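You operate a simulated robot arm through the tools that you are given. There is no shell and no other tool.

You are at the controls of a simulated two-armed robot. One attempt, no reset.

## Task
Tip the red and yellow tubes out into the waste beaker, then park the arm.
Fine: stand both tubes back where they were; leave the other tubes; spill nothing. Set down upright: red tube, yellow tube.

Only the result counts: the job must be done as asked and must still hold three seconds after the hand-in. Knocking over, shifting, dropping, spilling or breaking anything else fails it.

## Robot
Two 7-joint arms with two-finger grippers on one trunk that stands fixed in place. Base frame: the origin is at the foot of the trunk, x ahead of it, y to its left, z up. Units: m, degrees, N and s.
The left shoulder is at [0.07, 0.139, 1.33], the right one opposite. With the tool pointing down near the work surface each hand reaches from about 0.1 to 0.7 m from the base axis, measured 20 degrees to its own side. Payload 3.43 kg a hand.
Tool frame (each hand has its own): the origin (TCP) lies between the finger pads and is the grasp point; the fingertips stand 0.03 m ahead of it; z points along the fingers, y is the line along which they close. The gripper opens to 0.104 m; its body begins 0.057 m behind the TCP.
Orientation is that of the tool frame in the base frame, as a unit quaternion [w, x, y, z]. With the fingers straight down and closing along the base's y, the tool's x points along the base's -x, its y along +y and its z along -z.

## Interface
- The arms move only by the tool send_rows. It takes "left_rows", "right_rows" or both (then of equal length, played together; a hand with none holds still); each is a list of rows, each a list of 7 numbers: the opening, from 0 (shut) to 1 (fully open), then the shift along the tool's x, y, z in m, then the turn, a rotation vector about the tool's x, y, z in degrees. In form: [[grip, x, y, z, rx, ry, rz], ...]. A call has 1 to 20 rows; each row is the pose to reach, as a shift and turn from the pose commanded when the call began, along the tool's axes at that moment. Rows are played at 5 a second. More than 0.05 m and 8.6 degrees between two rows, or a gripper value outside its range, and nothing of the call is played. Where a pose cannot be reached the arm comes as near as it can. A force on the tool above 40 N (or 10 N above the force at the start of the call, whichever is more), or a blocked arm, ends the call early, and 0.2 s more pass. The fingers move at their own pace (about 0.045 m/s each) and stop on an object; they squeeze with about 39 N. The grip force told is the motor's: it shows also when the fingers shut on nothing. Time passes only in rows, and 0.2 s behind the last, so rows that repeat a pose let the fingers close. The reply holds the time, the measured pose of the TCP, the force on the tool along the base axes, the opening and the grip force, in the units named above and with some noise, with the torque about the TCP (base axes, N m) and any sound that the robot's microphone picked up.
- Cameras (640 x 400 px; columns grow to the right, rows downward): "scene" is now at [0.1113, 0.0513, 1.5567]; the picture's right is [0.60, -0.80, -0.00], its down [-0.46, -0.34, -0.82] and it looks along [0.66, 0.49, -0.57] (base axes); focal length 311 px, centre (320, 200). "left" rides on the left gripper at [0.067, -0.018, -0.09] in its tool frame; the picture's right is [0.25, 0.97, 0.00], its down [-0.73, 0.19, -0.66] and it looks along [-0.64, 0.17, 0.75] (tool axes); focal length 218 px, centre (320, 200). "right" rides on the right gripper at [0.067, 0.018, -0.09] in its tool frame; the picture's right is [-0.25, 0.97, 0.00], its down [-0.73, -0.19, -0.66] and it looks along [-0.64, -0.17, 0.75] (tool axes); focal length 218 px, centre (320, 200). There is no depth. A picture from a camera that has moved, and an enlarged one, comes with that camera's place and axes in the base frame and with its lens. The place of the scene camera against the robot may be out by one fixed shift of up to 0.012 m in any direction.
- camera(camera): a new picture of that camera. The clock stands still meanwhile.
- move_column(by): slides the trunk up (or, below 0, down) by that many m; the arms and the scene camera ride with it, the base frame stays. It gives what a move gives, with no picture.
- turn_head(pan, tilt): turns the head with the scene camera to pan (to the left, within 86 degrees either way) and tilt (down, from -29 to 69), counted from straight ahead of the robot. It gives what a move gives.
- close_up(camera, box): a new picture of the part [left, top, right, bottom] of that camera's present view, enlarged. The clock stands still meanwhile.
- finish_job(): hands the job in; it is judged then, once.

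Places have to be worked out from the pictures, the camera data and where the tool is seen. Open the grippers and draw the arms clear of the work before you hand the job in, unless the task says otherwise.

The tools are called after "Emit:" by a JSON object that holds its "name" and its "arguments". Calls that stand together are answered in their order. send_rows: Moves the arms, as the interface text tells. Its arguments: {"type":"object","properties":{"left_rows":{"type":"array"},"right_rows":{"type":"array"}},"required":[]} The other tools are called the same way: move_column (by) moves the trunk up or down; turn_head (pan, tilt) turns the head that bears the scene camera; camera (camera) takes a picture; close_up (camera, box) takes an enlarged picture of a part of a camera's view; finish_job () hands the job in.

At the start:

```text
t: 0.0
left_tool_pos: [0.3042, 0.4049, 1.2144]
left_orientation: [0.0, 0.001, 1.0, 0.0]
left_wrist_force: [0.3, -1.0, 0.2]
left_wrist_torque: [0.06, -0.01, -0.02]
left_width: 0.1039
left_finger_force: 0.0
right_tool_pos: [0.51, 0.0471, 1.2647]
right_orientation: [-0.001, 0.001, 1.0, 0.0]
right_wrist_force: [-0.5, -0.1, 0.5]
right_wrist_torque: [-0.01, 0.02, 0.03]
right_width: 0.1041
right_finger_force: 0.1
trunk travel left (down, up): [-0.825, 0.115]
head pan, tilt (commanded): [36.9, 34.8]
```

scene: 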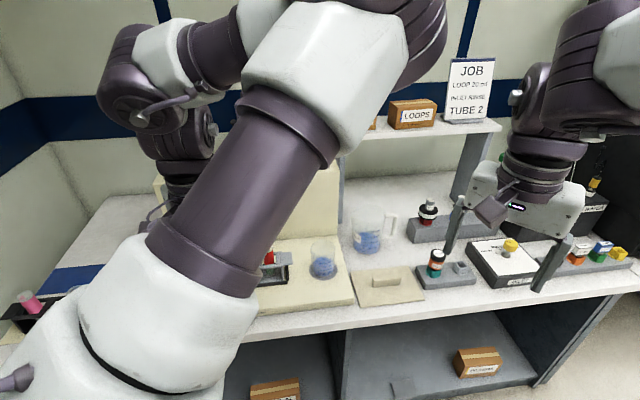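
right: 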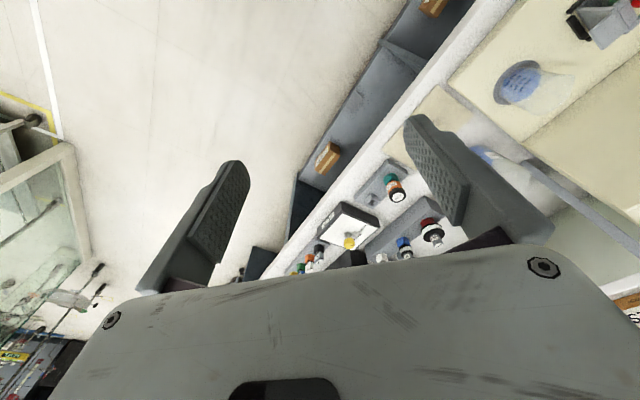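
left: 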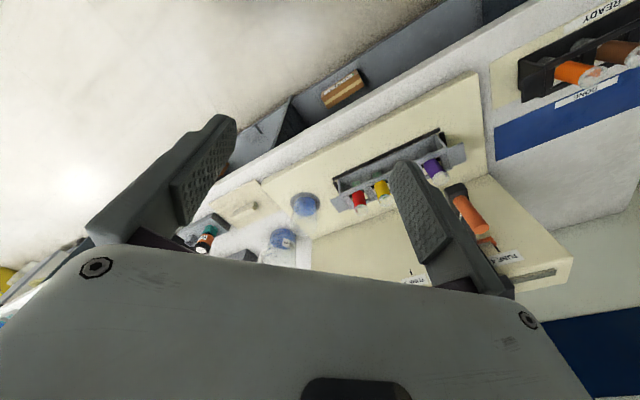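

The left arm blocks most of the scene view. The tubes (red, yellow, purple) look to be in a sloped rack on a cream instrument to the left. I'll start with close-ups to understand the layout.

Emit:
{"name": "close_up", "arguments": {"camera": "left", "box": [200, 80, 520, 280]}}

Emit:
{"name": "close_up", "arguments": {"camera": "scene", "box": [220, 180, 640, 320]}}

Emit:
{"name": "close_up", "arguments": {"camera": "right", "box": [400, 0, 640, 200]}}

```text
2.00 times, centred on (360, 180) of left
camera zoom: at [0.2357, 0.3878, 1.3027], right [-0.25, 0.97, 0.0], down [0.73, 0.19, 0.66], along [0.64, 0.17, -0.75], focal length 436 px, centre (240, 240)
```

zoom: 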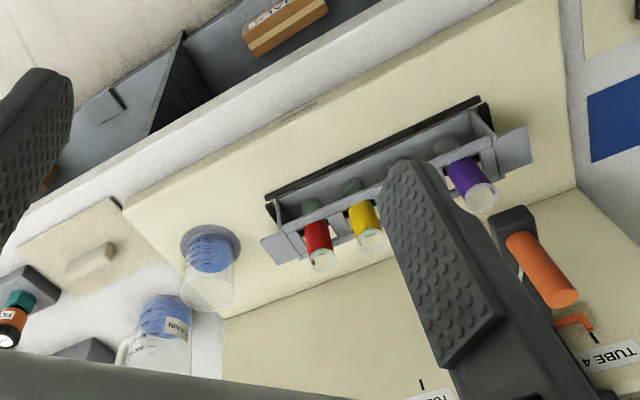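

```text
1.52 times, centred on (430, 250) of scene
camera zoom: at [0.1113, 0.0513, 1.5567], right [0.6, -0.8, 0.0], down [-0.46, -0.34, -0.82], along [0.66, 0.49, -0.57], focal length 474 px, centre (152, 124)
```

zoom: 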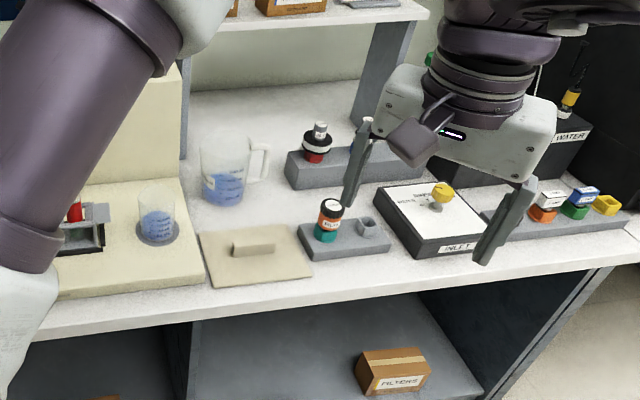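

```text
2.00 times, centred on (520, 100) of right
camera zoom: at [0.4446, 0.0638, 1.3531], right [0.25, 0.97, 0.0], down [0.73, -0.19, 0.66], along [0.64, -0.17, -0.75], focal length 436 px, centre (-80, 400)
```

zoom: 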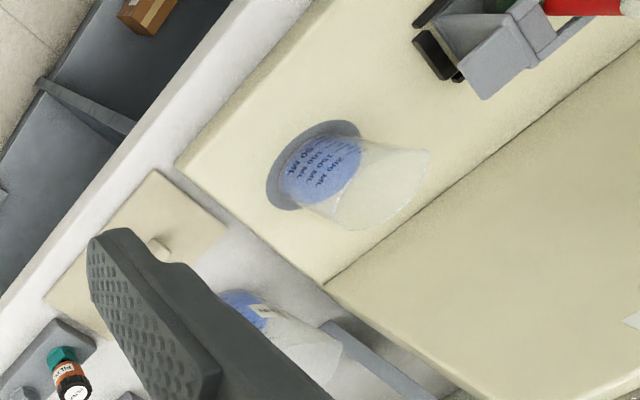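

The rack tubes stand vertical, and a graduated beaker sits in a recess next to them. I put the red tube at about (0.57, 0.58, 0.87) and the beaker at about (0.68, 0.455, 0.82). I'll draw the left arm back and to the left to clear the scene view.

Emit:
{"name": "send_rows", "arguments": {"left_rows": [[1, 0.02, 0.03, 0, 0, 0, 0], [1, 0.04, 0.06, 0, 0, 0, 0], [1, 0.06, 0.09, 0, 0, 0, 0], [1, 0.08, 0.12, 0, 0, 0, 0], [1, 0.1, 0.15, 0, 0, 0, 0], [1, 0.12, 0.18, 0, 0, 0, 0], [1, 0.14, 0.21, 0, 0, 0, 0], [1, 0.16, 0.24, 0, 0, 0, 0]]}}

Emit:
{"name": "camera", "arguments": {"camera": "scene"}}

Emit:
{"name": "camera", "arguments": {"camera": "left"}}

```text
t: 1.8
left_tool_pos: [0.1413, 0.6479, 1.2109]
left_orientation: [0.001, 0.0, 1.0, -0.002]
left_wrist_force: [-0.2, 1.0, 0.2]
left_wrist_torque: [0.03, -0.03, 0.0]
left_width: 0.1042
left_finger_force: 0.1
right_tool_pos: [0.5091, 0.0485, 1.2646]
right_orientation: [0.001, 0.0, 1.0, -0.001]
right_wrist_force: [0.1, 0.3, 0.2]
right_wrist_torque: [-0.02, -0.01, 0.0]
right_width: 0.104
right_finger_force: 0.0
trunk travel left (down, up): [-0.825, 0.115]
head pan, tilt (commanded): [36.9, 34.8]
```

```text
taken
camera scene: at [0.1091, 0.0539, 1.5568], right [0.6, -0.8, 0.0], down [-0.46, -0.34, -0.82], along [0.66, 0.49, -0.57], focal length 311 px, centre (320, 200)
```

scene: 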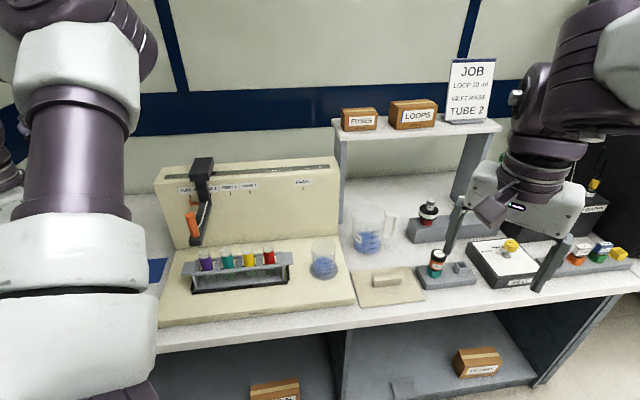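

```text
taken
camera left: at [0.0731, 0.6311, 1.3004], right [-0.25, 0.97, 0.0], down [0.73, 0.19, 0.66], along [0.64, 0.16, -0.75], focal length 218 px, centre (320, 200)
```

left: 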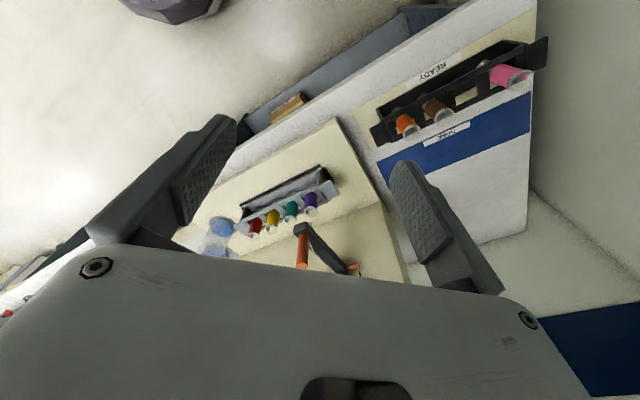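

Now the rack is clear in the scene view, with purple, teal, yellow and red tubes and the beaker beside them. I'll zoom in for detail.

Emit:
{"name": "close_up", "arguments": {"camera": "scene", "box": [180, 220, 350, 326]}}

Emit:
{"name": "close_up", "arguments": {"camera": "scene", "box": [150, 150, 350, 275]}}

Emit:
{"name": "close_up", "arguments": {"camera": "scene", "box": [330, 40, 530, 275]}}

Emit:
{"name": "close_up", "arguments": {"camera": "left", "box": [190, 150, 350, 270]}}

Emit:
{"name": "camera", "arguments": {"camera": "right"}}

```text
3.76 times, centred on (265, 273) of scene
camera zoom: at [0.1091, 0.0539, 1.5568], right [0.6, -0.8, 0.0], down [-0.46, -0.34, -0.82], along [0.66, 0.49, -0.57], focal length 1171 px, centre (527, -75)
```

zoom: 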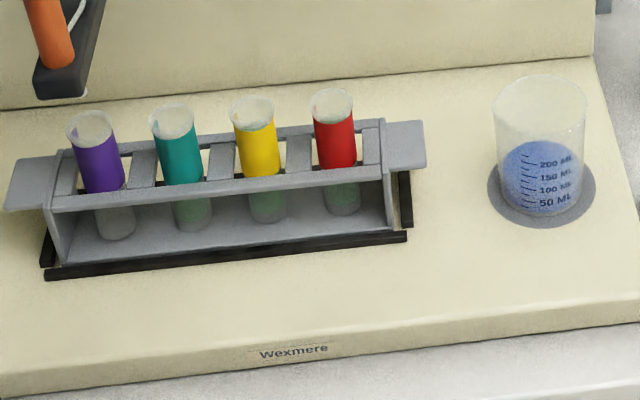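

```text
3.20 times, centred on (250, 212) of scene
camera zoom: at [0.1091, 0.0539, 1.5568], right [0.6, -0.8, 0.0], down [-0.46, -0.34, -0.82], along [0.66, 0.49, -0.57], focal length 996 px, centre (544, 160)
```

zoom: 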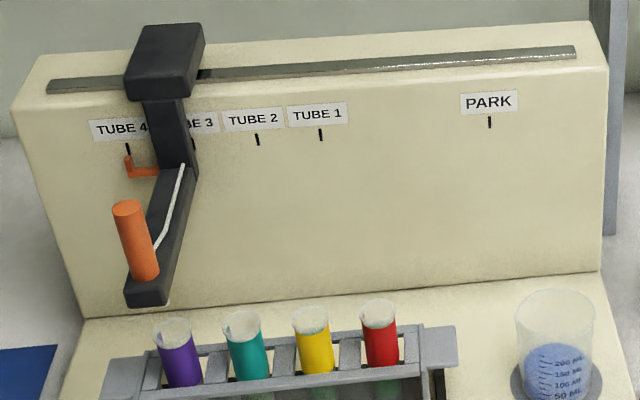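

```text
1.70 times, centred on (430, 158) of scene
camera zoom: at [0.1091, 0.0539, 1.5568], right [0.6, -0.8, 0.0], down [-0.46, -0.34, -0.82], along [0.66, 0.49, -0.57], focal length 530 px, centre (133, 272)
```

zoom: 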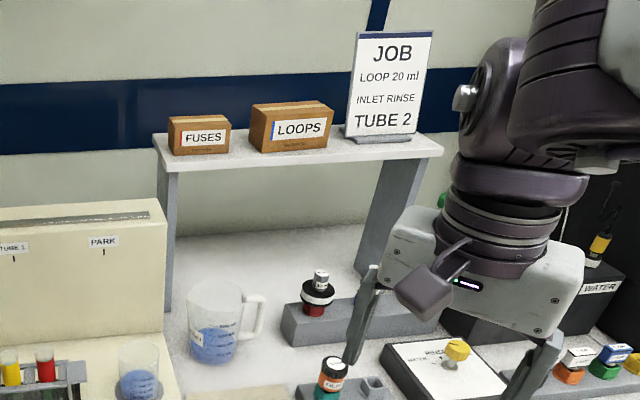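

```text
3.33 times, centred on (270, 210) of left
camera zoom: at [0.0731, 0.6311, 1.3004], right [-0.25, 0.97, 0.0], down [0.73, 0.19, 0.66], along [0.64, 0.16, -0.75], focal length 728 px, centre (487, 167)
```

zoom: 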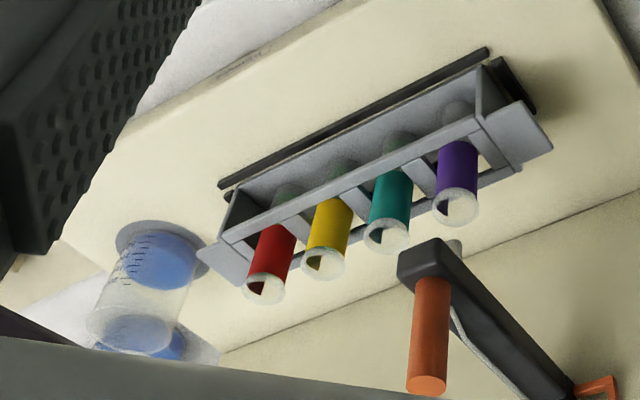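

```text
taken
camera right: at [0.4427, 0.066, 1.3536], right [0.25, 0.97, 0.0], down [0.73, -0.19, 0.66], along [0.64, -0.17, -0.75], focal length 218 px, centre (320, 200)
```

right: 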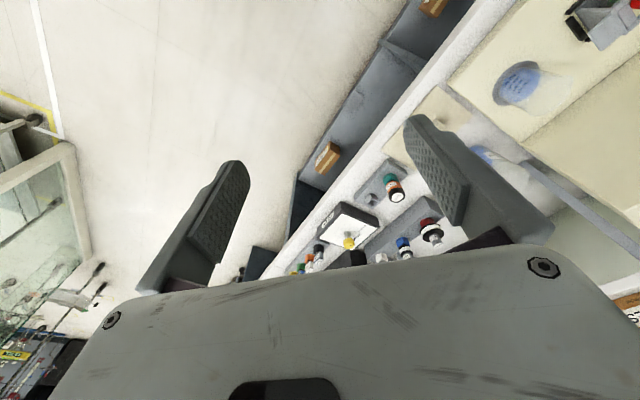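

The "arm" to park is evidently the collector's sliding carriage, which has an orange handle and pointer now at TUBE 4 and a mark labelled PARK over the beaker. Next I'll check the finger shape, the jug label and the pointer.

Emit:
{"name": "close_up", "arguments": {"camera": "left", "box": [60, 100, 540, 400]}}

Emit:
{"name": "close_up", "arguments": {"camera": "scene", "box": [300, 190, 410, 290]}}

Emit:
{"name": "close_up", "arguments": {"camera": "scene", "box": [430, 130, 630, 310]}}

Emit:
{"name": "close_up", "arguments": {"camera": "scene", "box": [160, 150, 260, 270]}}

```text
1.33 times, centred on (300, 250) of left
camera zoom: at [0.0731, 0.6311, 1.3004], right [-0.25, 0.97, 0.0], down [0.73, 0.19, 0.66], along [0.64, 0.16, -0.75], focal length 291 px, centre (347, 133)
```

zoom: 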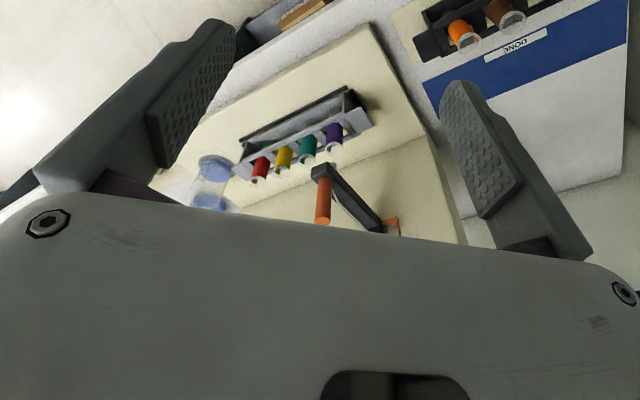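

```text
4.00 times, centred on (355, 240) of scene
camera zoom: at [0.1091, 0.0539, 1.5568], right [0.6, -0.8, 0.0], down [-0.46, -0.34, -0.82], along [0.66, 0.49, -0.57], focal length 1245 px, centre (180, 40)
```

zoom: 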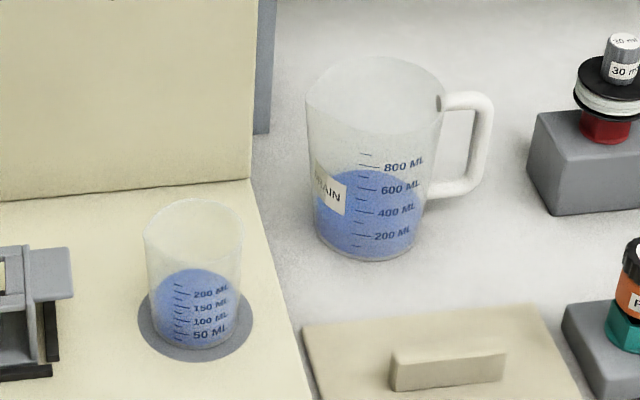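

```text
2.22 times, centred on (530, 220) of scene
camera zoom: at [0.1091, 0.0539, 1.5568], right [0.6, -0.8, 0.0], down [-0.46, -0.34, -0.82], along [0.66, 0.49, -0.57], focal length 691 px, centre (-147, 156)
```

zoom: 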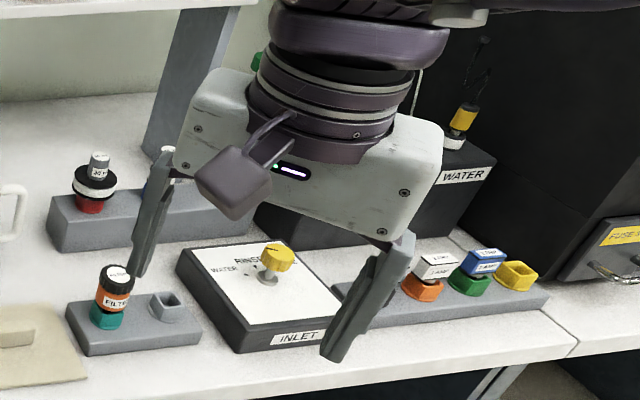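

```text
3.33 times, centred on (210, 210) of scene
camera zoom: at [0.1091, 0.0539, 1.5568], right [0.6, -0.8, 0.0], down [-0.46, -0.34, -0.82], along [0.66, 0.49, -0.57], focal length 1037 px, centre (687, 167)
```

zoom: 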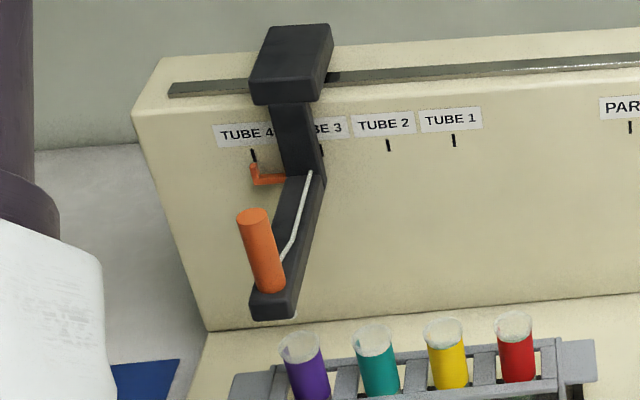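

The jug is marked DRAIN, so the small graduated beaker under PARK is the waste beaker. I'll lower the trunk 0.25 m so the arms can reach horizontally. Both hands are in front of the bench edge and well above it.

Emit:
{"name": "move_column", "arguments": {"by": -0.25}}

Emit:
{"name": "camera", "arguments": {"camera": "scene"}}

Emit:
{"name": "camera", "arguments": {"camera": "left"}}

Emit:
{"name": "camera", "arguments": {"camera": "right"}}

```text
t: 4.4
left_tool_pos: [0.1427, 0.6468, 0.963]
left_orientation: [0.0, 0.001, 1.0, 0.0]
left_wrist_force: [-0.4, 0.3, 0.0]
left_wrist_torque: [0.01, -0.01, -0.03]
left_width: 0.1041
left_finger_force: 0.0
right_tool_pos: [0.5114, 0.047, 1.0141]
right_orientation: [0.0, 0.001, 1.0, 0.0]
right_wrist_force: [0.8, 0.6, -0.1]
right_wrist_torque: [0.01, 0.01, 0.0]
right_width: 0.1039
right_finger_force: 0.1
trunk travel left (down, up): [-0.575, 0.365]
head pan, tilt (commanded): [36.9, 34.8]
```

```text
taken
camera scene: at [0.1111, 0.0513, 1.3068], right [0.6, -0.8, 0.0], down [-0.46, -0.34, -0.82], along [0.66, 0.49, -0.57], focal length 311 px, centre (320, 200)
```

scene: 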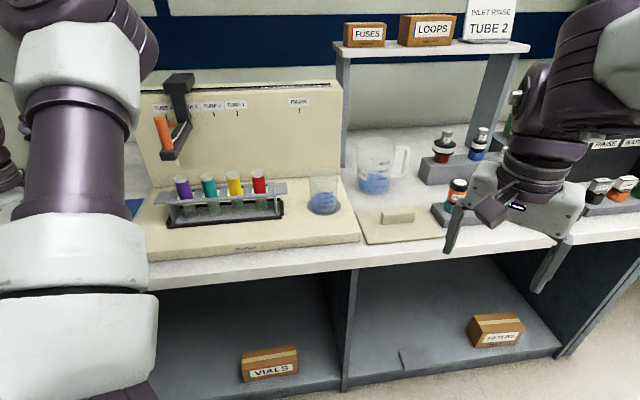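

```text
taken
camera left: at [0.0749, 0.6286, 1.0516], right [-0.25, 0.97, 0.0], down [0.73, 0.19, 0.66], along [0.64, 0.17, -0.75], focal length 218 px, centre (320, 200)
```

left: 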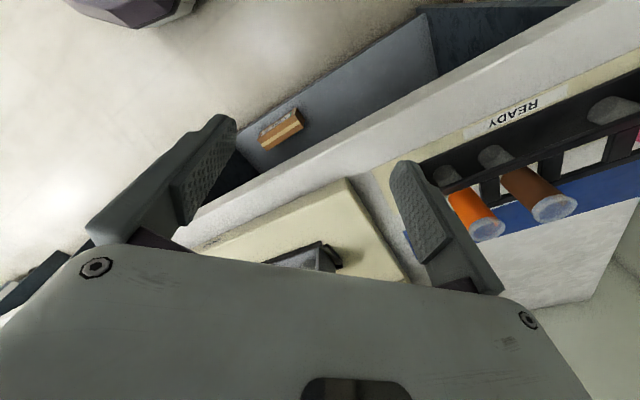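

```text
taken
camera right: at [0.4444, 0.0638, 1.1032], right [0.25, 0.97, 0.0], down [0.73, -0.19, 0.66], along [0.64, -0.17, -0.75], focal length 218 px, centre (320, 200)
```

right: 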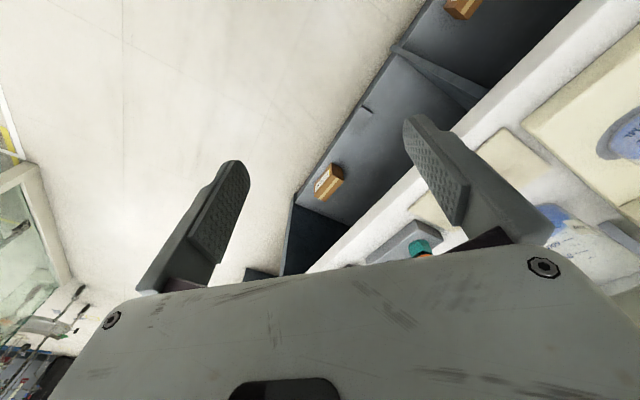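

The scene camera now has a lower viewpoint. I'll take enlarged views of the rack, beaker and carriage to triangulate against the earlier height.

Emit:
{"name": "close_up", "arguments": {"camera": "scene", "box": [150, 150, 350, 275]}}

Emit:
{"name": "close_up", "arguments": {"camera": "scene", "box": [130, 60, 350, 200]}}

```text
3.20 times, centred on (250, 212) of scene
camera zoom: at [0.1111, 0.0513, 1.3068], right [0.6, -0.8, 0.0], down [-0.46, -0.34, -0.82], along [0.66, 0.49, -0.57], focal length 996 px, centre (544, 160)
```

zoom: 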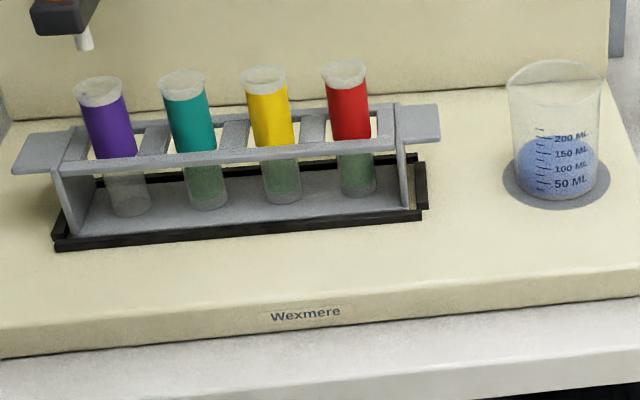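

```text
2.86 times, centred on (240, 130) of scene
camera zoom: at [0.1111, 0.0513, 1.3068], right [0.6, -0.8, 0.0], down [-0.46, -0.34, -0.82], along [0.66, 0.49, -0.57], focal length 889 px, centre (549, 400)
```

zoom: 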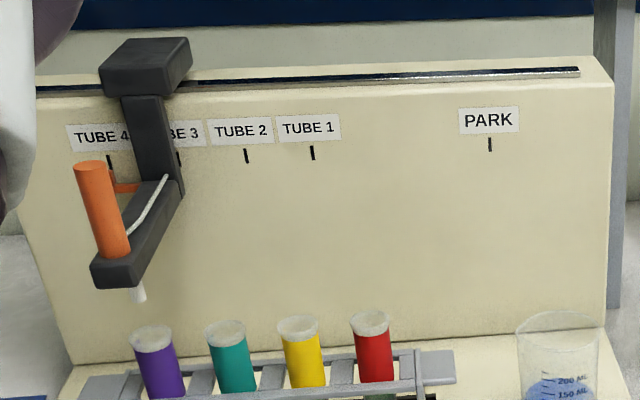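

Triangulating the two heights, in bench axes s = (0.707, -0.707) and n = (0.707, 0.707):

| Item | s (m) | n (m) | z (m) |
|---|---|---|---|
| Tube rims: red / yellow / teal / purple | -0.017 / -0.078 / -0.138 / -0.200 | ≈ 0.80 | ≈ 0.924 |
| Rack top rail | – | – | ≈ 0.878 |
| Beaker (rim height) | 0.148 | 0.797 | ≈ 0.915 |
| Carriage handle | ≈ -0.2 | 0.777 | 1.0–1.08 |

I'll bring the left hand in front of the rack, well clear and high, and yaw it 45°.

Emit:
{"name": "send_rows", "arguments": {"left_rows": [[1, -0.0257, -0.0197, -0.0087, 0, 0, -4.5], [1, -0.0514, -0.0394, -0.0174, 0, 0, -9], [1, -0.0771, -0.0591, -0.0261, 0, 0, -13.5], [1, -0.1028, -0.0788, -0.0348, 0, 0, -18], [1, -0.1285, -0.0985, -0.0435, 0, 0, -22.5], [1, -0.1542, -0.1182, -0.0522, 0, 0, -27], [1, -0.1799, -0.1379, -0.0609, 0, 0, -31.5], [1, -0.2056, -0.1576, -0.0696, 0, 0, -36], [1, -0.2313, -0.1773, -0.0783, 0, 0, -40.5], [1, -0.257, -0.197, -0.087, 0, 0, -45]]}}

Emit:
{"name": "camera", "arguments": {"camera": "scene"}}

Emit:
{"name": "camera", "arguments": {"camera": "left"}}

```text
t: 6.6
left_tool_pos: [0.3623, 0.502, 1.0564]
left_orientation: [-0.001, -0.38, 0.925, 0.0]
left_wrist_force: [0.1, -0.6, 0.0]
left_wrist_torque: [-0.01, -0.03, 0.0]
left_width: 0.1041
left_finger_force: 0.0
left hand out of reach, approached as far as the arm can: row 9, 10
right_tool_pos: [0.5107, 0.0462, 1.0139]
right_orientation: [0.0, 0.0, 1.0, 0.0]
right_wrist_force: [-0.5, 0.2, 0.2]
right_wrist_torque: [-0.01, -0.03, 0.01]
right_width: 0.1042
right_finger_force: 0.1
trunk travel left (down, up): [-0.575, 0.365]
head pan, tilt (commanded): [36.9, 34.8]
```

```text
taken
camera scene: at [0.1103, 0.0515, 1.3069], right [0.6, -0.8, 0.0], down [-0.46, -0.34, -0.82], along [0.66, 0.49, -0.57], focal length 311 px, centre (320, 200)
```

scene: 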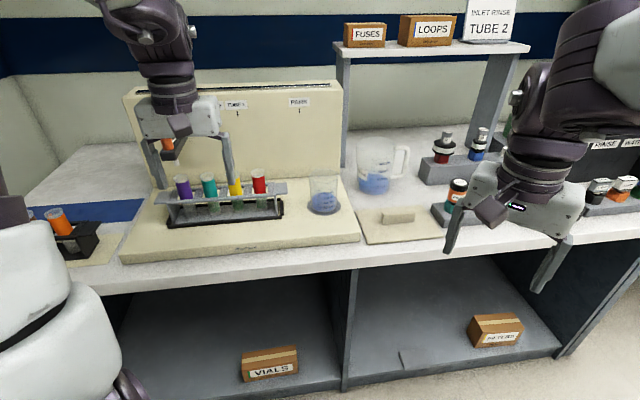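

```text
taken
camera left: at [0.3263, 0.4422, 1.1459], right [-0.86, 0.51, 0.0], down [0.39, 0.65, 0.65], along [0.33, 0.56, -0.76], focal length 218 px, centre (320, 200)
```

left: 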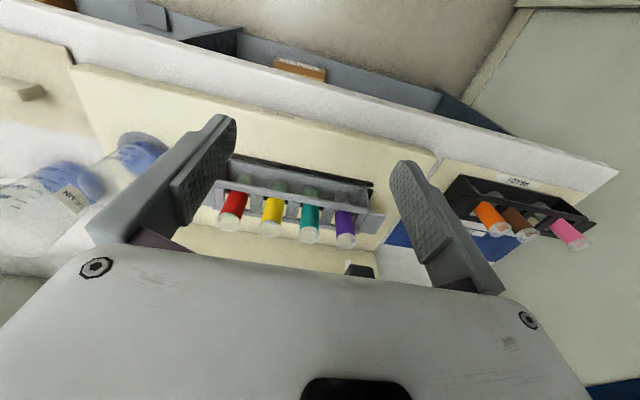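

The tool-down pose there was slightly beyond reach, stopping at (0.362, 0.502). A level tool should reach farther, so I'll pitch the hand up by 75° with the fingers swinging toward the bench, keeping the TCP in place high in front of the rack.

Emit:
{"name": "send_rows", "arguments": {"left_rows": [[1, 0, 0, 0, 0, -7.5, 0], [1, 0, 0, 0, 0, -15, 0], [1, 0, 0, 0, 0, -22.5, 0], [1, 0, 0, 0, 0, -30, 0], [1, 0, 0, 0, 0, -37.5, 0], [1, 0, 0, 0, 0, -45, 0], [1, 0, 0, 0, 0, -52.5, 0], [1, 0, 0, 0, 0, -60, 0], [1, 0, 0, 0, 0, -67.5, 0], [1, 0, 0, 0, 0, -75, 0], [1, 0, 0, 0, 0, -75, 0]]}}

Emit:
{"name": "camera", "arguments": {"camera": "scene"}}

Emit:
{"name": "camera", "arguments": {"camera": "left"}}

```text
t: 9.0
left_tool_pos: [0.4054, 0.5214, 1.0625]
left_orientation: [0.55, -0.312, 0.74, 0.232]
left_wrist_force: [0.2, -0.1, 0.1]
left_wrist_torque: [-0.03, 0.05, 0.07]
left_width: 0.1039
left_finger_force: 0.1
left hand out of reach, approached as far as the arm can: row 1, 2, 3, 4, 5, 6, 8, 9, 10, 11
right_tool_pos: [0.5127, 0.0445, 1.0131]
right_orientation: [-0.001, 0.0, 1.0, 0.0]
right_wrist_force: [-0.3, -0.4, -0.6]
right_wrist_torque: [0.0, 0.03, -0.01]
right_width: 0.1038
right_finger_force: 0.0
trunk travel left (down, up): [-0.575, 0.365]
head pan, tilt (commanded): [36.9, 34.8]
```

```text
taken
camera scene: at [0.1125, 0.0496, 1.3067], right [0.6, -0.8, 0.0], down [-0.46, -0.34, -0.82], along [0.66, 0.49, -0.57], focal length 311 px, centre (320, 200)
```

scene: 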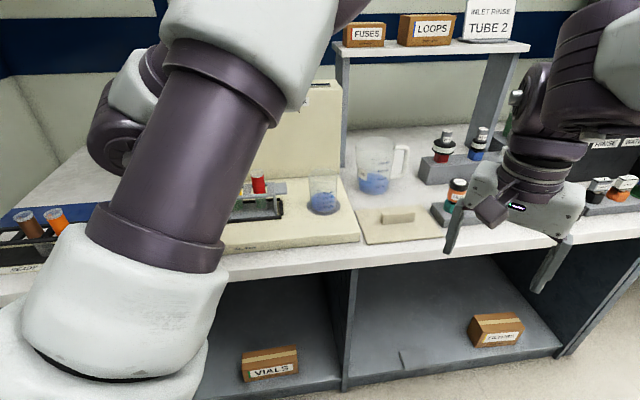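

```text
taken
camera left: at [0.3437, 0.4344, 1.0238], right [-0.74, 0.62, -0.24], down [-0.43, -0.17, 0.89], along [0.51, 0.76, 0.39], focal length 218 px, centre (320, 200)
```

left: 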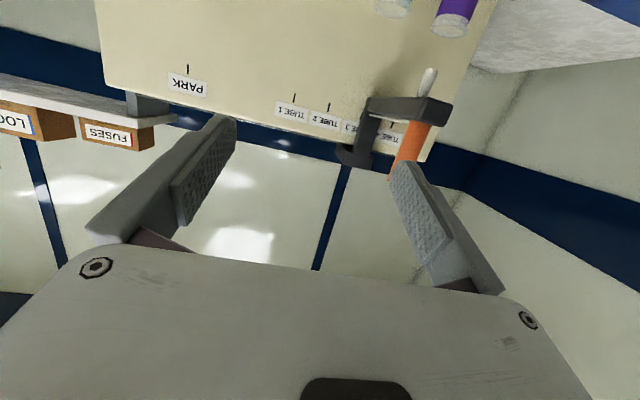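

The orientation is as wanted: tool y along -s, about 15° down-slope. The reach warnings look like a too-near limit with the elbow folded. I'll advance toward the rack while staying high, above the rims and clear of the carriage handle.

Emit:
{"name": "send_rows", "arguments": {"left_rows": [[1, -0.0089, -0.0044, 0.0235, 0, 0, 0], [1, -0.0178, -0.0088, 0.047, 0, 0, 0], [1, -0.0267, -0.0131, 0.0705, 0, 0, 0], [1, -0.0356, -0.0175, 0.094, 0, 0, 0], [1, -0.0356, -0.0175, 0.094, 0, 0, 0]]}}

Emit:
{"name": "camera", "arguments": {"camera": "scene"}}

Emit:
{"name": "camera", "arguments": {"camera": "left"}}

Emit:
{"name": "camera", "arguments": {"camera": "right"}}

```text
t: 10.2
left_tool_pos: [0.4178, 0.5324, 1.064]
left_orientation: [0.563, -0.302, 0.733, 0.232]
left_wrist_force: [-0.2, -0.3, -1.0]
left_wrist_torque: [-0.03, 0.04, -0.01]
left_width: 0.104
left_finger_force: 0.1
left hand out of reach, approached as far as the arm can: row 1, 2, 3, 4, 5
right_tool_pos: [0.5113, 0.0461, 1.0135]
right_orientation: [0.0, 0.0, 1.0, 0.0]
right_wrist_force: [0.5, -0.8, -0.2]
right_wrist_torque: [0.01, 0.03, 0.01]
right_width: 0.1041
right_finger_force: 0.1
trunk travel left (down, up): [-0.575, 0.365]
head pan, tilt (commanded): [36.9, 34.8]
```

```text
taken
camera scene: at [0.1108, 0.0511, 1.3068], right [0.6, -0.8, 0.0], down [-0.46, -0.34, -0.82], along [0.66, 0.49, -0.57], focal length 311 px, centre (320, 200)
```

scene: 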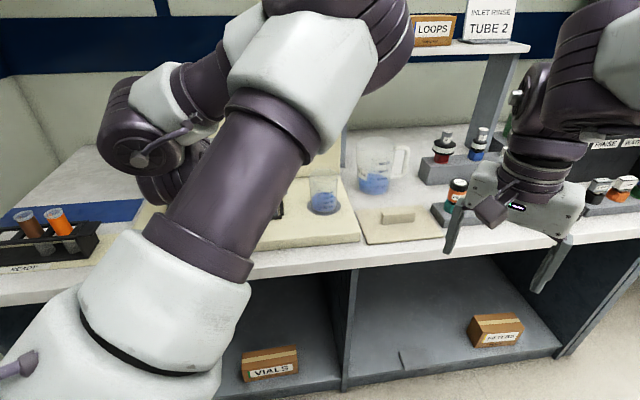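

```text
taken
camera left: at [0.3568, 0.4467, 1.0219], right [-0.73, 0.64, -0.24], down [-0.45, -0.18, 0.87], along [0.52, 0.75, 0.42], focal length 218 px, centre (320, 200)
```

left: 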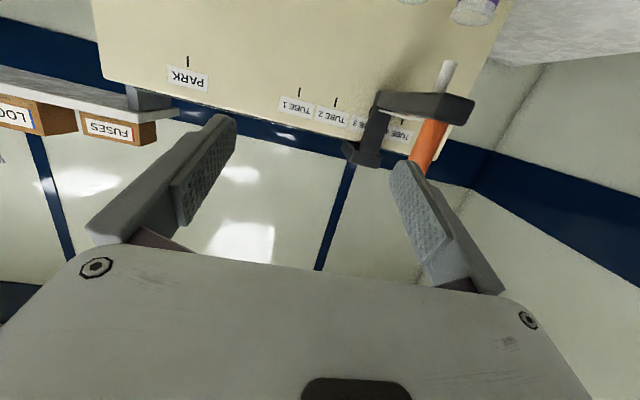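

```text
taken
camera right: at [0.4442, 0.0636, 1.1032], right [0.25, 0.97, 0.0], down [0.73, -0.19, 0.66], along [0.64, -0.17, -0.75], focal length 218 px, centre (320, 200)
```

right: 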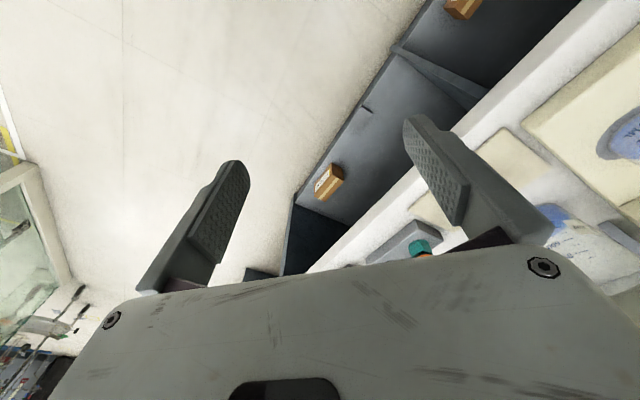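

The reach warnings persist: the elbow has swung far forward and right, so some joint limit is binding. I'll look at the arm's configuration by panning the head before choosing another posture.

Emit:
{"name": "turn_head", "arguments": {"pan": 60, "tilt": 25}}

Emit:
{"name": "camera", "arguments": {"camera": "scene"}}

```text
t: 11.1
left_tool_pos: [0.4188, 0.532, 1.0638]
left_orientation: [0.564, -0.302, 0.733, 0.233]
left_wrist_force: [-0.1, 0.3, -0.1]
left_wrist_torque: [0.0, -0.01, -0.01]
left_width: 0.1041
left_finger_force: 0.1
right_tool_pos: [0.5121, 0.0452, 1.0141]
right_orientation: [0.0, 0.0, 1.0, 0.0]
right_wrist_force: [0.2, -0.6, 0.0]
right_wrist_torque: [0.0, -0.01, -0.01]
right_width: 0.1041
right_finger_force: 0.0
trunk travel left (down, up): [-0.575, 0.365]
head pan, tilt (commanded): [60.0, 25.0]
```

```text
taken
camera scene: at [0.0869, 0.078, 1.3221], right [0.87, -0.5, 0.0], down [-0.21, -0.37, -0.91], along [0.45, 0.78, -0.42], focal length 311 px, centre (320, 200)
```

scene: 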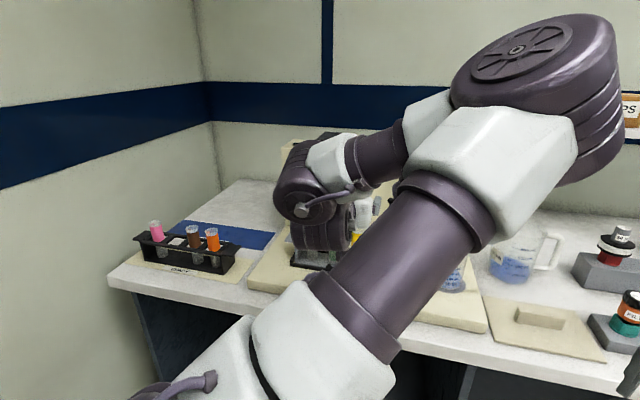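

The elbow is strongly folded and out to the right. During the pitch, only the 52.5° row (37.5° down-slope) was reachable at that close range. I'll pitch back to a 40° slope at the same place and see whether the pose becomes reachable.

Emit:
{"name": "send_rows", "arguments": {"left_rows": [[1, 0, 0, 0, 0, 5, 0], [1, 0, 0, 0, 0, 10, 0], [1, 0, 0, 0, 0, 15, 0], [1, 0, 0, 0, 0, 20, 0], [1, 0, 0, 0, 0, 25, 0], [1, 0, 0, 0, 0, 25, 0]]}}

Emit:
{"name": "camera", "arguments": {"camera": "scene"}}

```text
t: 12.4
left_tool_pos: [0.3748, 0.5459, 1.0736]
left_orientation: [0.422, -0.337, 0.823, 0.177]
left_wrist_force: [0.8, -0.7, -0.3]
left_wrist_torque: [0.0, 0.02, 0.0]
left_width: 0.1042
left_finger_force: 0.2
left hand out of reach, approached as far as the arm can: row 1, 2, 3, 4, 5, 6
right_tool_pos: [0.513, 0.0455, 1.013]
right_orientation: [0.0, 0.0, 1.0, 0.0]
right_wrist_force: [1.3, -0.4, -0.6]
right_wrist_torque: [0.0, 0.01, 0.02]
right_width: 0.1039
right_finger_force: 0.1
trunk travel left (down, up): [-0.575, 0.365]
head pan, tilt (commanded): [60.0, 25.0]
```

```text
taken
camera scene: at [0.089, 0.0785, 1.3219], right [0.87, -0.5, 0.0], down [-0.21, -0.37, -0.91], along [0.45, 0.78, -0.42], focal length 311 px, centre (320, 200)
```

scene: 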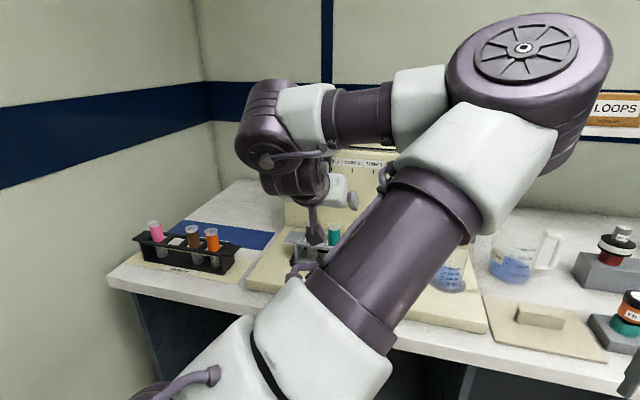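

The hand is still pushed left, and the elbow changed sides when I yawed. That suggests the last wrist joint ran out of travel in that turn direction. I'll test turning the hand the other way about its own axis, which gives the same grasp flipped 180° with the camera on top. I'll do it here in free space.

Emit:
{"name": "send_rows", "arguments": {"left_rows": [[1, 0, 0, -0.01, 0, 0, 8], [1, 0, 0, -0.02, 0, 0, 16], [1, 0, 0, -0.03, 0, 0, 24], [1, 0, 0, -0.04, 0, 0, 32], [1, 0, 0, -0.04, 0, 0, 40], [1, 0, 0, -0.04, 0, 0, 48], [1, 0, 0, -0.04, 0, 0, 56], [1, 0, 0, -0.04, 0, 0, 64], [1, 0, 0, -0.04, 0, 0, 72], [1, 0, 0, -0.04, 0, 0, 80], [1, 0, 0, -0.04, 0, 0, 88], [1, 0, 0, -0.04, 0, 0, 88]]}}

Emit:
{"name": "camera", "arguments": {"camera": "scene"}}

```text
t: 15.1
left_tool_pos: [0.3521, 0.5221, 1.0964]
left_orientation: [0.181, 0.328, 0.825, 0.422]
left_wrist_force: [0.4, 0.4, -0.9]
left_wrist_torque: [-0.01, 0.03, 0.0]
left_width: 0.1039
left_finger_force: 0.1
right_tool_pos: [0.511, 0.0464, 1.0137]
right_orientation: [0.0, 0.0, 1.0, 0.0]
right_wrist_force: [0.8, -0.4, -0.1]
right_wrist_torque: [0.0, 0.01, -0.03]
right_width: 0.1042
right_finger_force: 0.0
trunk travel left (down, up): [-0.575, 0.365]
head pan, tilt (commanded): [60.0, 25.0]
```

```text
taken
camera scene: at [0.0867, 0.0781, 1.3222], right [0.87, -0.5, 0.0], down [-0.21, -0.37, -0.91], along [0.45, 0.78, -0.42], focal length 311 px, centre (320, 200)
```

scene: 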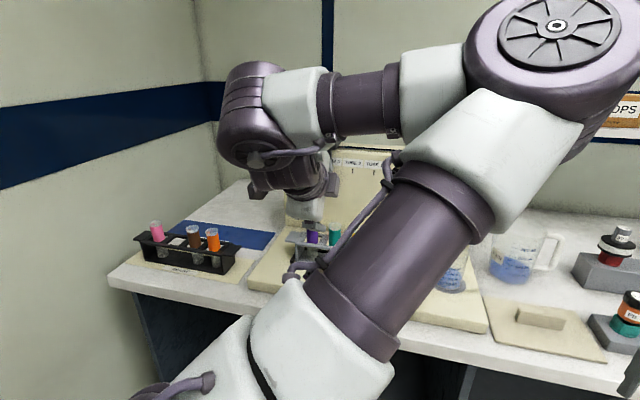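

This roll direction works with no reach warning. The reading also shows each call starts from the pose actually achieved. I'll continue to the full 180° flip so tool y lies along +s with the camera on top.

Emit:
{"name": "send_rows", "arguments": {"left_rows": [[1, 0, 0, 0, 0, 0, 8], [1, 0, 0, 0, 0, 0, 16], [1, 0, 0, 0, 0, 0, 24], [1, 0, 0, 0, 0, 0, 32], [1, 0, 0, 0, 0, 0, 40], [1, 0, 0, 0, 0, 0, 48], [1, 0, 0, 0, 0, 0, 56], [1, 0, 0, 0, 0, 0, 64], [1, 0, 0, 0, 0, 0, 72], [1, 0, 0, 0, 0, 0, 80], [1, 0, 0, 0, 0, 0, 88], [1, 0, 0, 0, 0, 0, 92], [1, 0, 0, 0, 0, 0, 92]]}}

Emit:
{"name": "camera", "arguments": {"camera": "scene"}}

Emit:
{"name": "camera", "arguments": {"camera": "left"}}

```text
t: 17.9
left_tool_pos: [0.3531, 0.5225, 1.0969]
left_orientation: [-0.177, 0.822, 0.337, 0.424]
left_wrist_force: [-0.3, -0.5, 0.4]
left_wrist_torque: [0.03, 0.0, 0.0]
left_width: 0.104
left_finger_force: 0.1
right_tool_pos: [0.5106, 0.0455, 1.015]
right_orientation: [0.0, 0.0, 1.0, 0.0]
right_wrist_force: [0.5, -0.2, 0.2]
right_wrist_torque: [0.0, 0.02, -0.02]
right_width: 0.104
right_finger_force: 0.1
trunk travel left (down, up): [-0.575, 0.365]
head pan, tilt (commanded): [60.0, 25.0]
```

```text
taken
camera scene: at [0.0867, 0.0781, 1.3222], right [0.87, -0.5, 0.0], down [-0.21, -0.37, -0.91], along [0.45, 0.78, -0.42], focal length 311 px, centre (320, 200)
```

scene: 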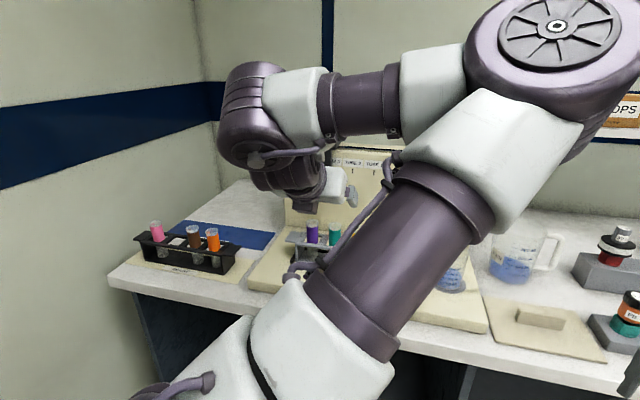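

```text
taken
camera left: at [0.3152, 0.5097, 1.2026], right [0.79, -0.59, 0.2], down [-0.55, -0.81, -0.22], along [0.29, 0.06, -0.96], focal length 218 px, centre (320, 200)
```

left: 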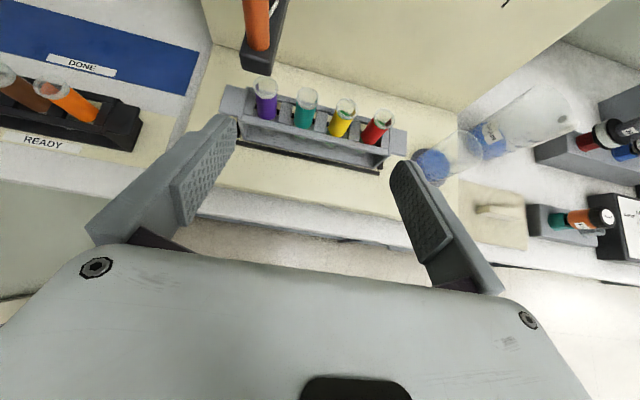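

The flip works. The camera is now on top with a clear view of the rack, beaker and handle. I'll move right to face the red tube at s ≈ -0.017, come forward a little and flatten the slope to about 20°.

Emit:
{"name": "send_rows", "arguments": {"left_rows": [[1, -0.0015, 0.0128, 0.0087, 0, 1.9, 0], [1, -0.003, 0.0256, 0.0174, 0, 3.8, 0], [1, -0.0045, 0.0384, 0.0261, 0, 5.6, 0], [1, -0.006, 0.0512, 0.0348, 0, 7.5, 0], [1, -0.0075, 0.064, 0.0435, 0, 9.4, 0], [1, -0.009, 0.0768, 0.0522, 0, 11.3, 0], [1, -0.0105, 0.0896, 0.0609, 0, 13.1, 0], [1, -0.0119, 0.1025, 0.0697, 0, 15, 0], [1, -0.0119, 0.1025, 0.0697, 0, 15, 0]]}}

Emit:
{"name": "camera", "arguments": {"camera": "scene"}}

Emit:
{"name": "camera", "arguments": {"camera": "left"}}

```text
t: 19.7
left_tool_pos: [0.4568, 0.4858, 1.0482]
left_orientation: [-0.219, 0.759, 0.315, 0.526]
left_wrist_force: [0.4, 0.4, -0.6]
left_wrist_torque: [0.03, -0.03, -0.03]
left_width: 0.1041
left_finger_force: 0.0
right_tool_pos: [0.5131, 0.0406, 1.0084]
right_orientation: [-0.003, 0.002, 1.0, -0.005]
right_wrist_force: [0.1, -1.3, -1.0]
right_wrist_torque: [0.1, -0.01, 0.05]
right_width: 0.104
right_finger_force: 0.0
trunk travel left (down, up): [-0.575, 0.365]
head pan, tilt (commanded): [60.0, 25.0]
stopped in row 9 (right hand): the force on the tool passed its limit at 65 N (the readings are from after the stop); the commanded pose is now the measured one
```

```text
taken
camera scene: at [0.0877, 0.0776, 1.3221], right [0.87, -0.5, 0.0], down [-0.21, -0.37, -0.91], along [0.45, 0.78, -0.42], focal length 311 px, centre (320, 200)
```

scene: 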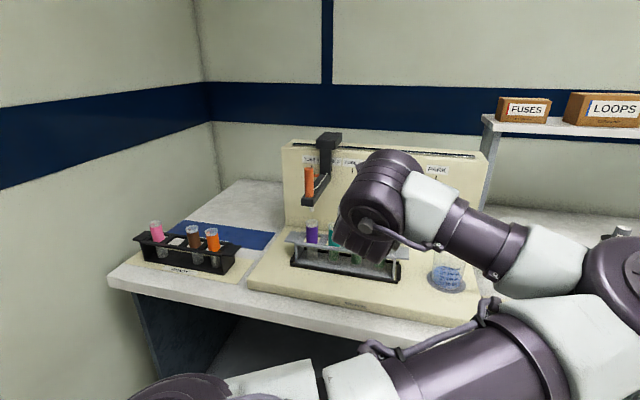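

```text
taken
camera left: at [0.4009, 0.4557, 1.1423], right [0.75, -0.62, 0.24], down [-0.48, -0.75, -0.45], along [0.46, 0.23, -0.86], focal length 218 px, centre (320, 200)
```

left: 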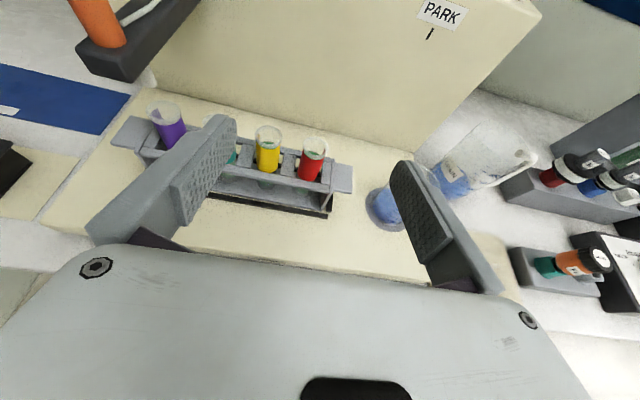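

The left arm's elbow swung right and touched the idle right hand, and nothing on the bench was involved. I'll move the right hand away to the right and back to give the elbow room.

Emit:
{"name": "send_rows", "arguments": {"right_rows": [[1, 0.01, -0.03, 0, 0, 0, 0], [1, 0.02, -0.06, 0, 0, 0, 0], [1, 0.03, -0.09, 0, 0, 0, 0], [1, 0.04, -0.12, 0, 0, 0, 0], [1, 0.05, -0.15, 0, 0, 0, 0], [1, 0.06, -0.18, 0, 0, 0, 0], [1, 0.07, -0.21, 0, 0, 0, 0], [1, 0.08, -0.24, 0, 0, 0, 0], [1, 0.09, -0.27, 0, 0, 0, 0], [1, 0.1, -0.3, 0, 0, 0, 0]]}}

Emit:
{"name": "turn_head", "arguments": {"pan": 40, "tilt": 30}}

Emit:
{"name": "camera", "arguments": {"camera": "scene"}}

Emit:
{"name": "close_up", "arguments": {"camera": "left", "box": [100, 60, 460, 285]}}

```text
t: 21.9
left_tool_pos: [0.4555, 0.4851, 1.0492]
left_orientation: [-0.22, 0.758, 0.315, 0.527]
left_wrist_force: [-0.2, -0.1, -0.6]
left_wrist_torque: [0.02, -0.02, 0.05]
left_width: 0.1039
left_finger_force: 0.0
right_tool_pos: [0.3569, -0.182, 0.9911]
right_orientation: [0.0, 0.005, 1.0, -0.006]
right_wrist_force: [0.2, 0.1, -0.4]
right_wrist_torque: [0.01, -0.01, 0.0]
right_width: 0.1039
right_finger_force: 0.1
right hand out of reach, approached as far as the arm can: row 5, 6, 7, 8, 9, 10
trunk travel left (down, up): [-0.575, 0.365]
head pan, tilt (commanded): [60.0, 25.0]
```

```text
t: 22.7
left_tool_pos: [0.4565, 0.4862, 1.0486]
left_orientation: [-0.219, 0.759, 0.314, 0.527]
left_wrist_force: [-0.6, 0.2, -0.1]
left_wrist_torque: [-0.06, -0.03, 0.01]
left_width: 0.104
left_finger_force: 0.0
right_tool_pos: [0.3566, -0.1799, 0.991]
right_orientation: [-0.001, 0.004, 1.0, -0.006]
right_wrist_force: [0.5, -0.7, 0.1]
right_wrist_torque: [0.0, 0.02, 0.02]
right_width: 0.1039
right_finger_force: 0.0
trunk travel left (down, up): [-0.575, 0.365]
head pan, tilt (commanded): [40.0, 30.0]
```

```text
taken
camera scene: at [0.11, 0.0566, 1.3142], right [0.64, -0.77, 0.0], down [-0.38, -0.32, -0.87], along [0.66, 0.56, -0.5], focal length 311 px, centre (320, 200)
```

scene: 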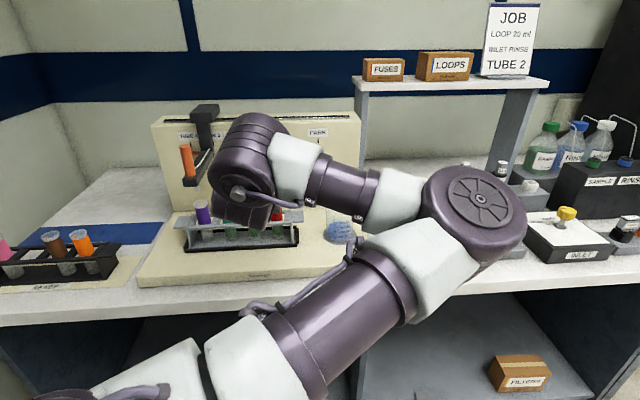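

```text
1.78 times, centred on (280, 172) of left
camera zoom: at [0.4, 0.4562, 1.1424], right [0.75, -0.62, 0.24], down [-0.48, -0.75, -0.45], along [0.46, 0.23, -0.86], focal length 388 px, centre (391, 249)
```

zoom: 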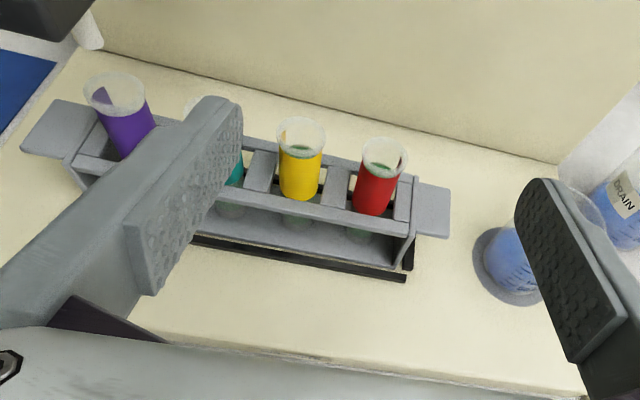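

The right hand is clear. The wrist camera puts the red rim at about s -0.009, n 0.805 and yellow at s -0.071, and both look nearly full, so they must stay upright until they are over the beaker. I'll lower the hand in front of the red tube, still short of the rack, and narrow the fingers to about 48 mm for a closer look.

Emit:
{"name": "send_rows", "arguments": {"left_rows": [[0.46, -0.0142, 0.0017, 0.0105, 0, 0.9, 0], [0.46, -0.0285, 0.0033, 0.021, 0, 1.9, 0], [0.46, -0.0427, 0.005, 0.0315, 0, 2.8, 0], [0.46, -0.0569, 0.0066, 0.042, 0, 3.7, 0], [0.46, -0.0711, 0.0083, 0.0525, 0, 4.6, 0], [0.46, -0.0854, 0.0099, 0.063, 0, 5.6, 0], [0.46, -0.0996, 0.0116, 0.0735, 0, 6.5, 0], [0.46, -0.0996, 0.0116, 0.0735, 0, 6.5, 0]]}}

Emit:
{"name": "camera", "arguments": {"camera": "scene"}}

Emit:
{"name": "camera", "arguments": {"camera": "left"}}

Emit:
{"name": "close_up", "arguments": {"camera": "left", "box": [160, 60, 480, 260]}}

```text
t: 24.5
left_tool_pos: [0.4887, 0.5016, 0.9294]
left_orientation: [-0.237, 0.728, 0.301, 0.569]
left_wrist_force: [-0.1, 0.0, -0.1]
left_wrist_torque: [0.0, -0.04, 0.02]
left_width: 0.0477
left_finger_force: 0.0
right_tool_pos: [0.3572, -0.1798, 0.9917]
right_orientation: [-0.001, 0.004, 1.0, -0.007]
right_wrist_force: [0.6, -0.7, -0.2]
right_wrist_torque: [-0.02, 0.0, -0.02]
right_width: 0.104
right_finger_force: 0.1
trunk travel left (down, up): [-0.575, 0.365]
head pan, tilt (commanded): [40.0, 30.0]
```

```text
taken
camera scene: at [0.1101, 0.0559, 1.3142], right [0.64, -0.77, 0.0], down [-0.38, -0.32, -0.87], along [0.66, 0.56, -0.5], focal length 311 px, centre (320, 200)
```

scene: 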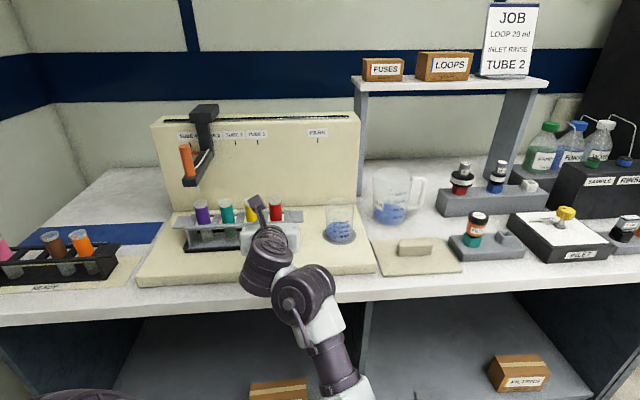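

```text
taken
camera left: at [0.4254, 0.464, 1.0149], right [0.73, -0.64, 0.24], down [-0.44, -0.71, -0.55], along [0.52, 0.29, -0.8], focal length 218 px, centre (320, 200)
```

left: 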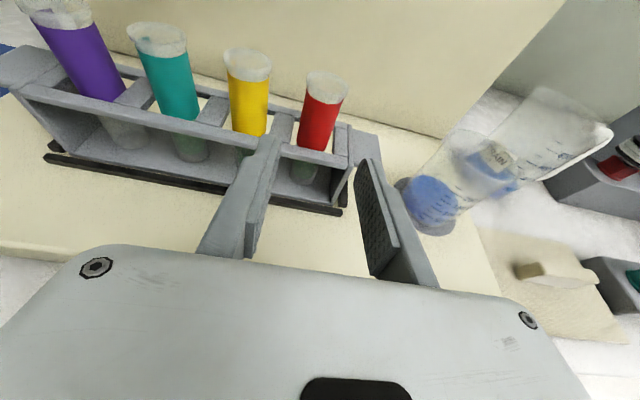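

```text
2.00 times, centred on (320, 160) of left
camera zoom: at [0.4254, 0.464, 1.0149], right [0.73, -0.64, 0.24], down [-0.44, -0.71, -0.55], along [0.52, 0.29, -0.8], focal length 436 px, centre (320, 280)
```

zoom: 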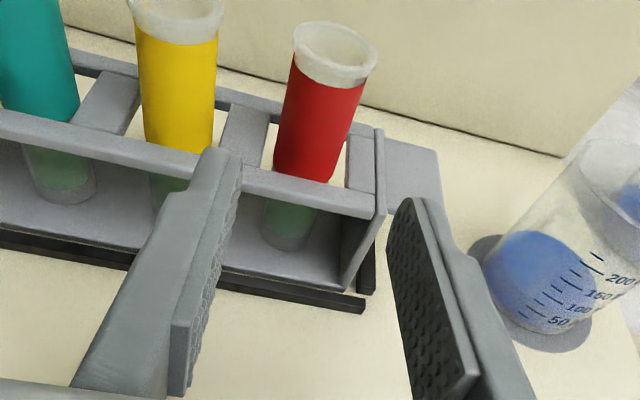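

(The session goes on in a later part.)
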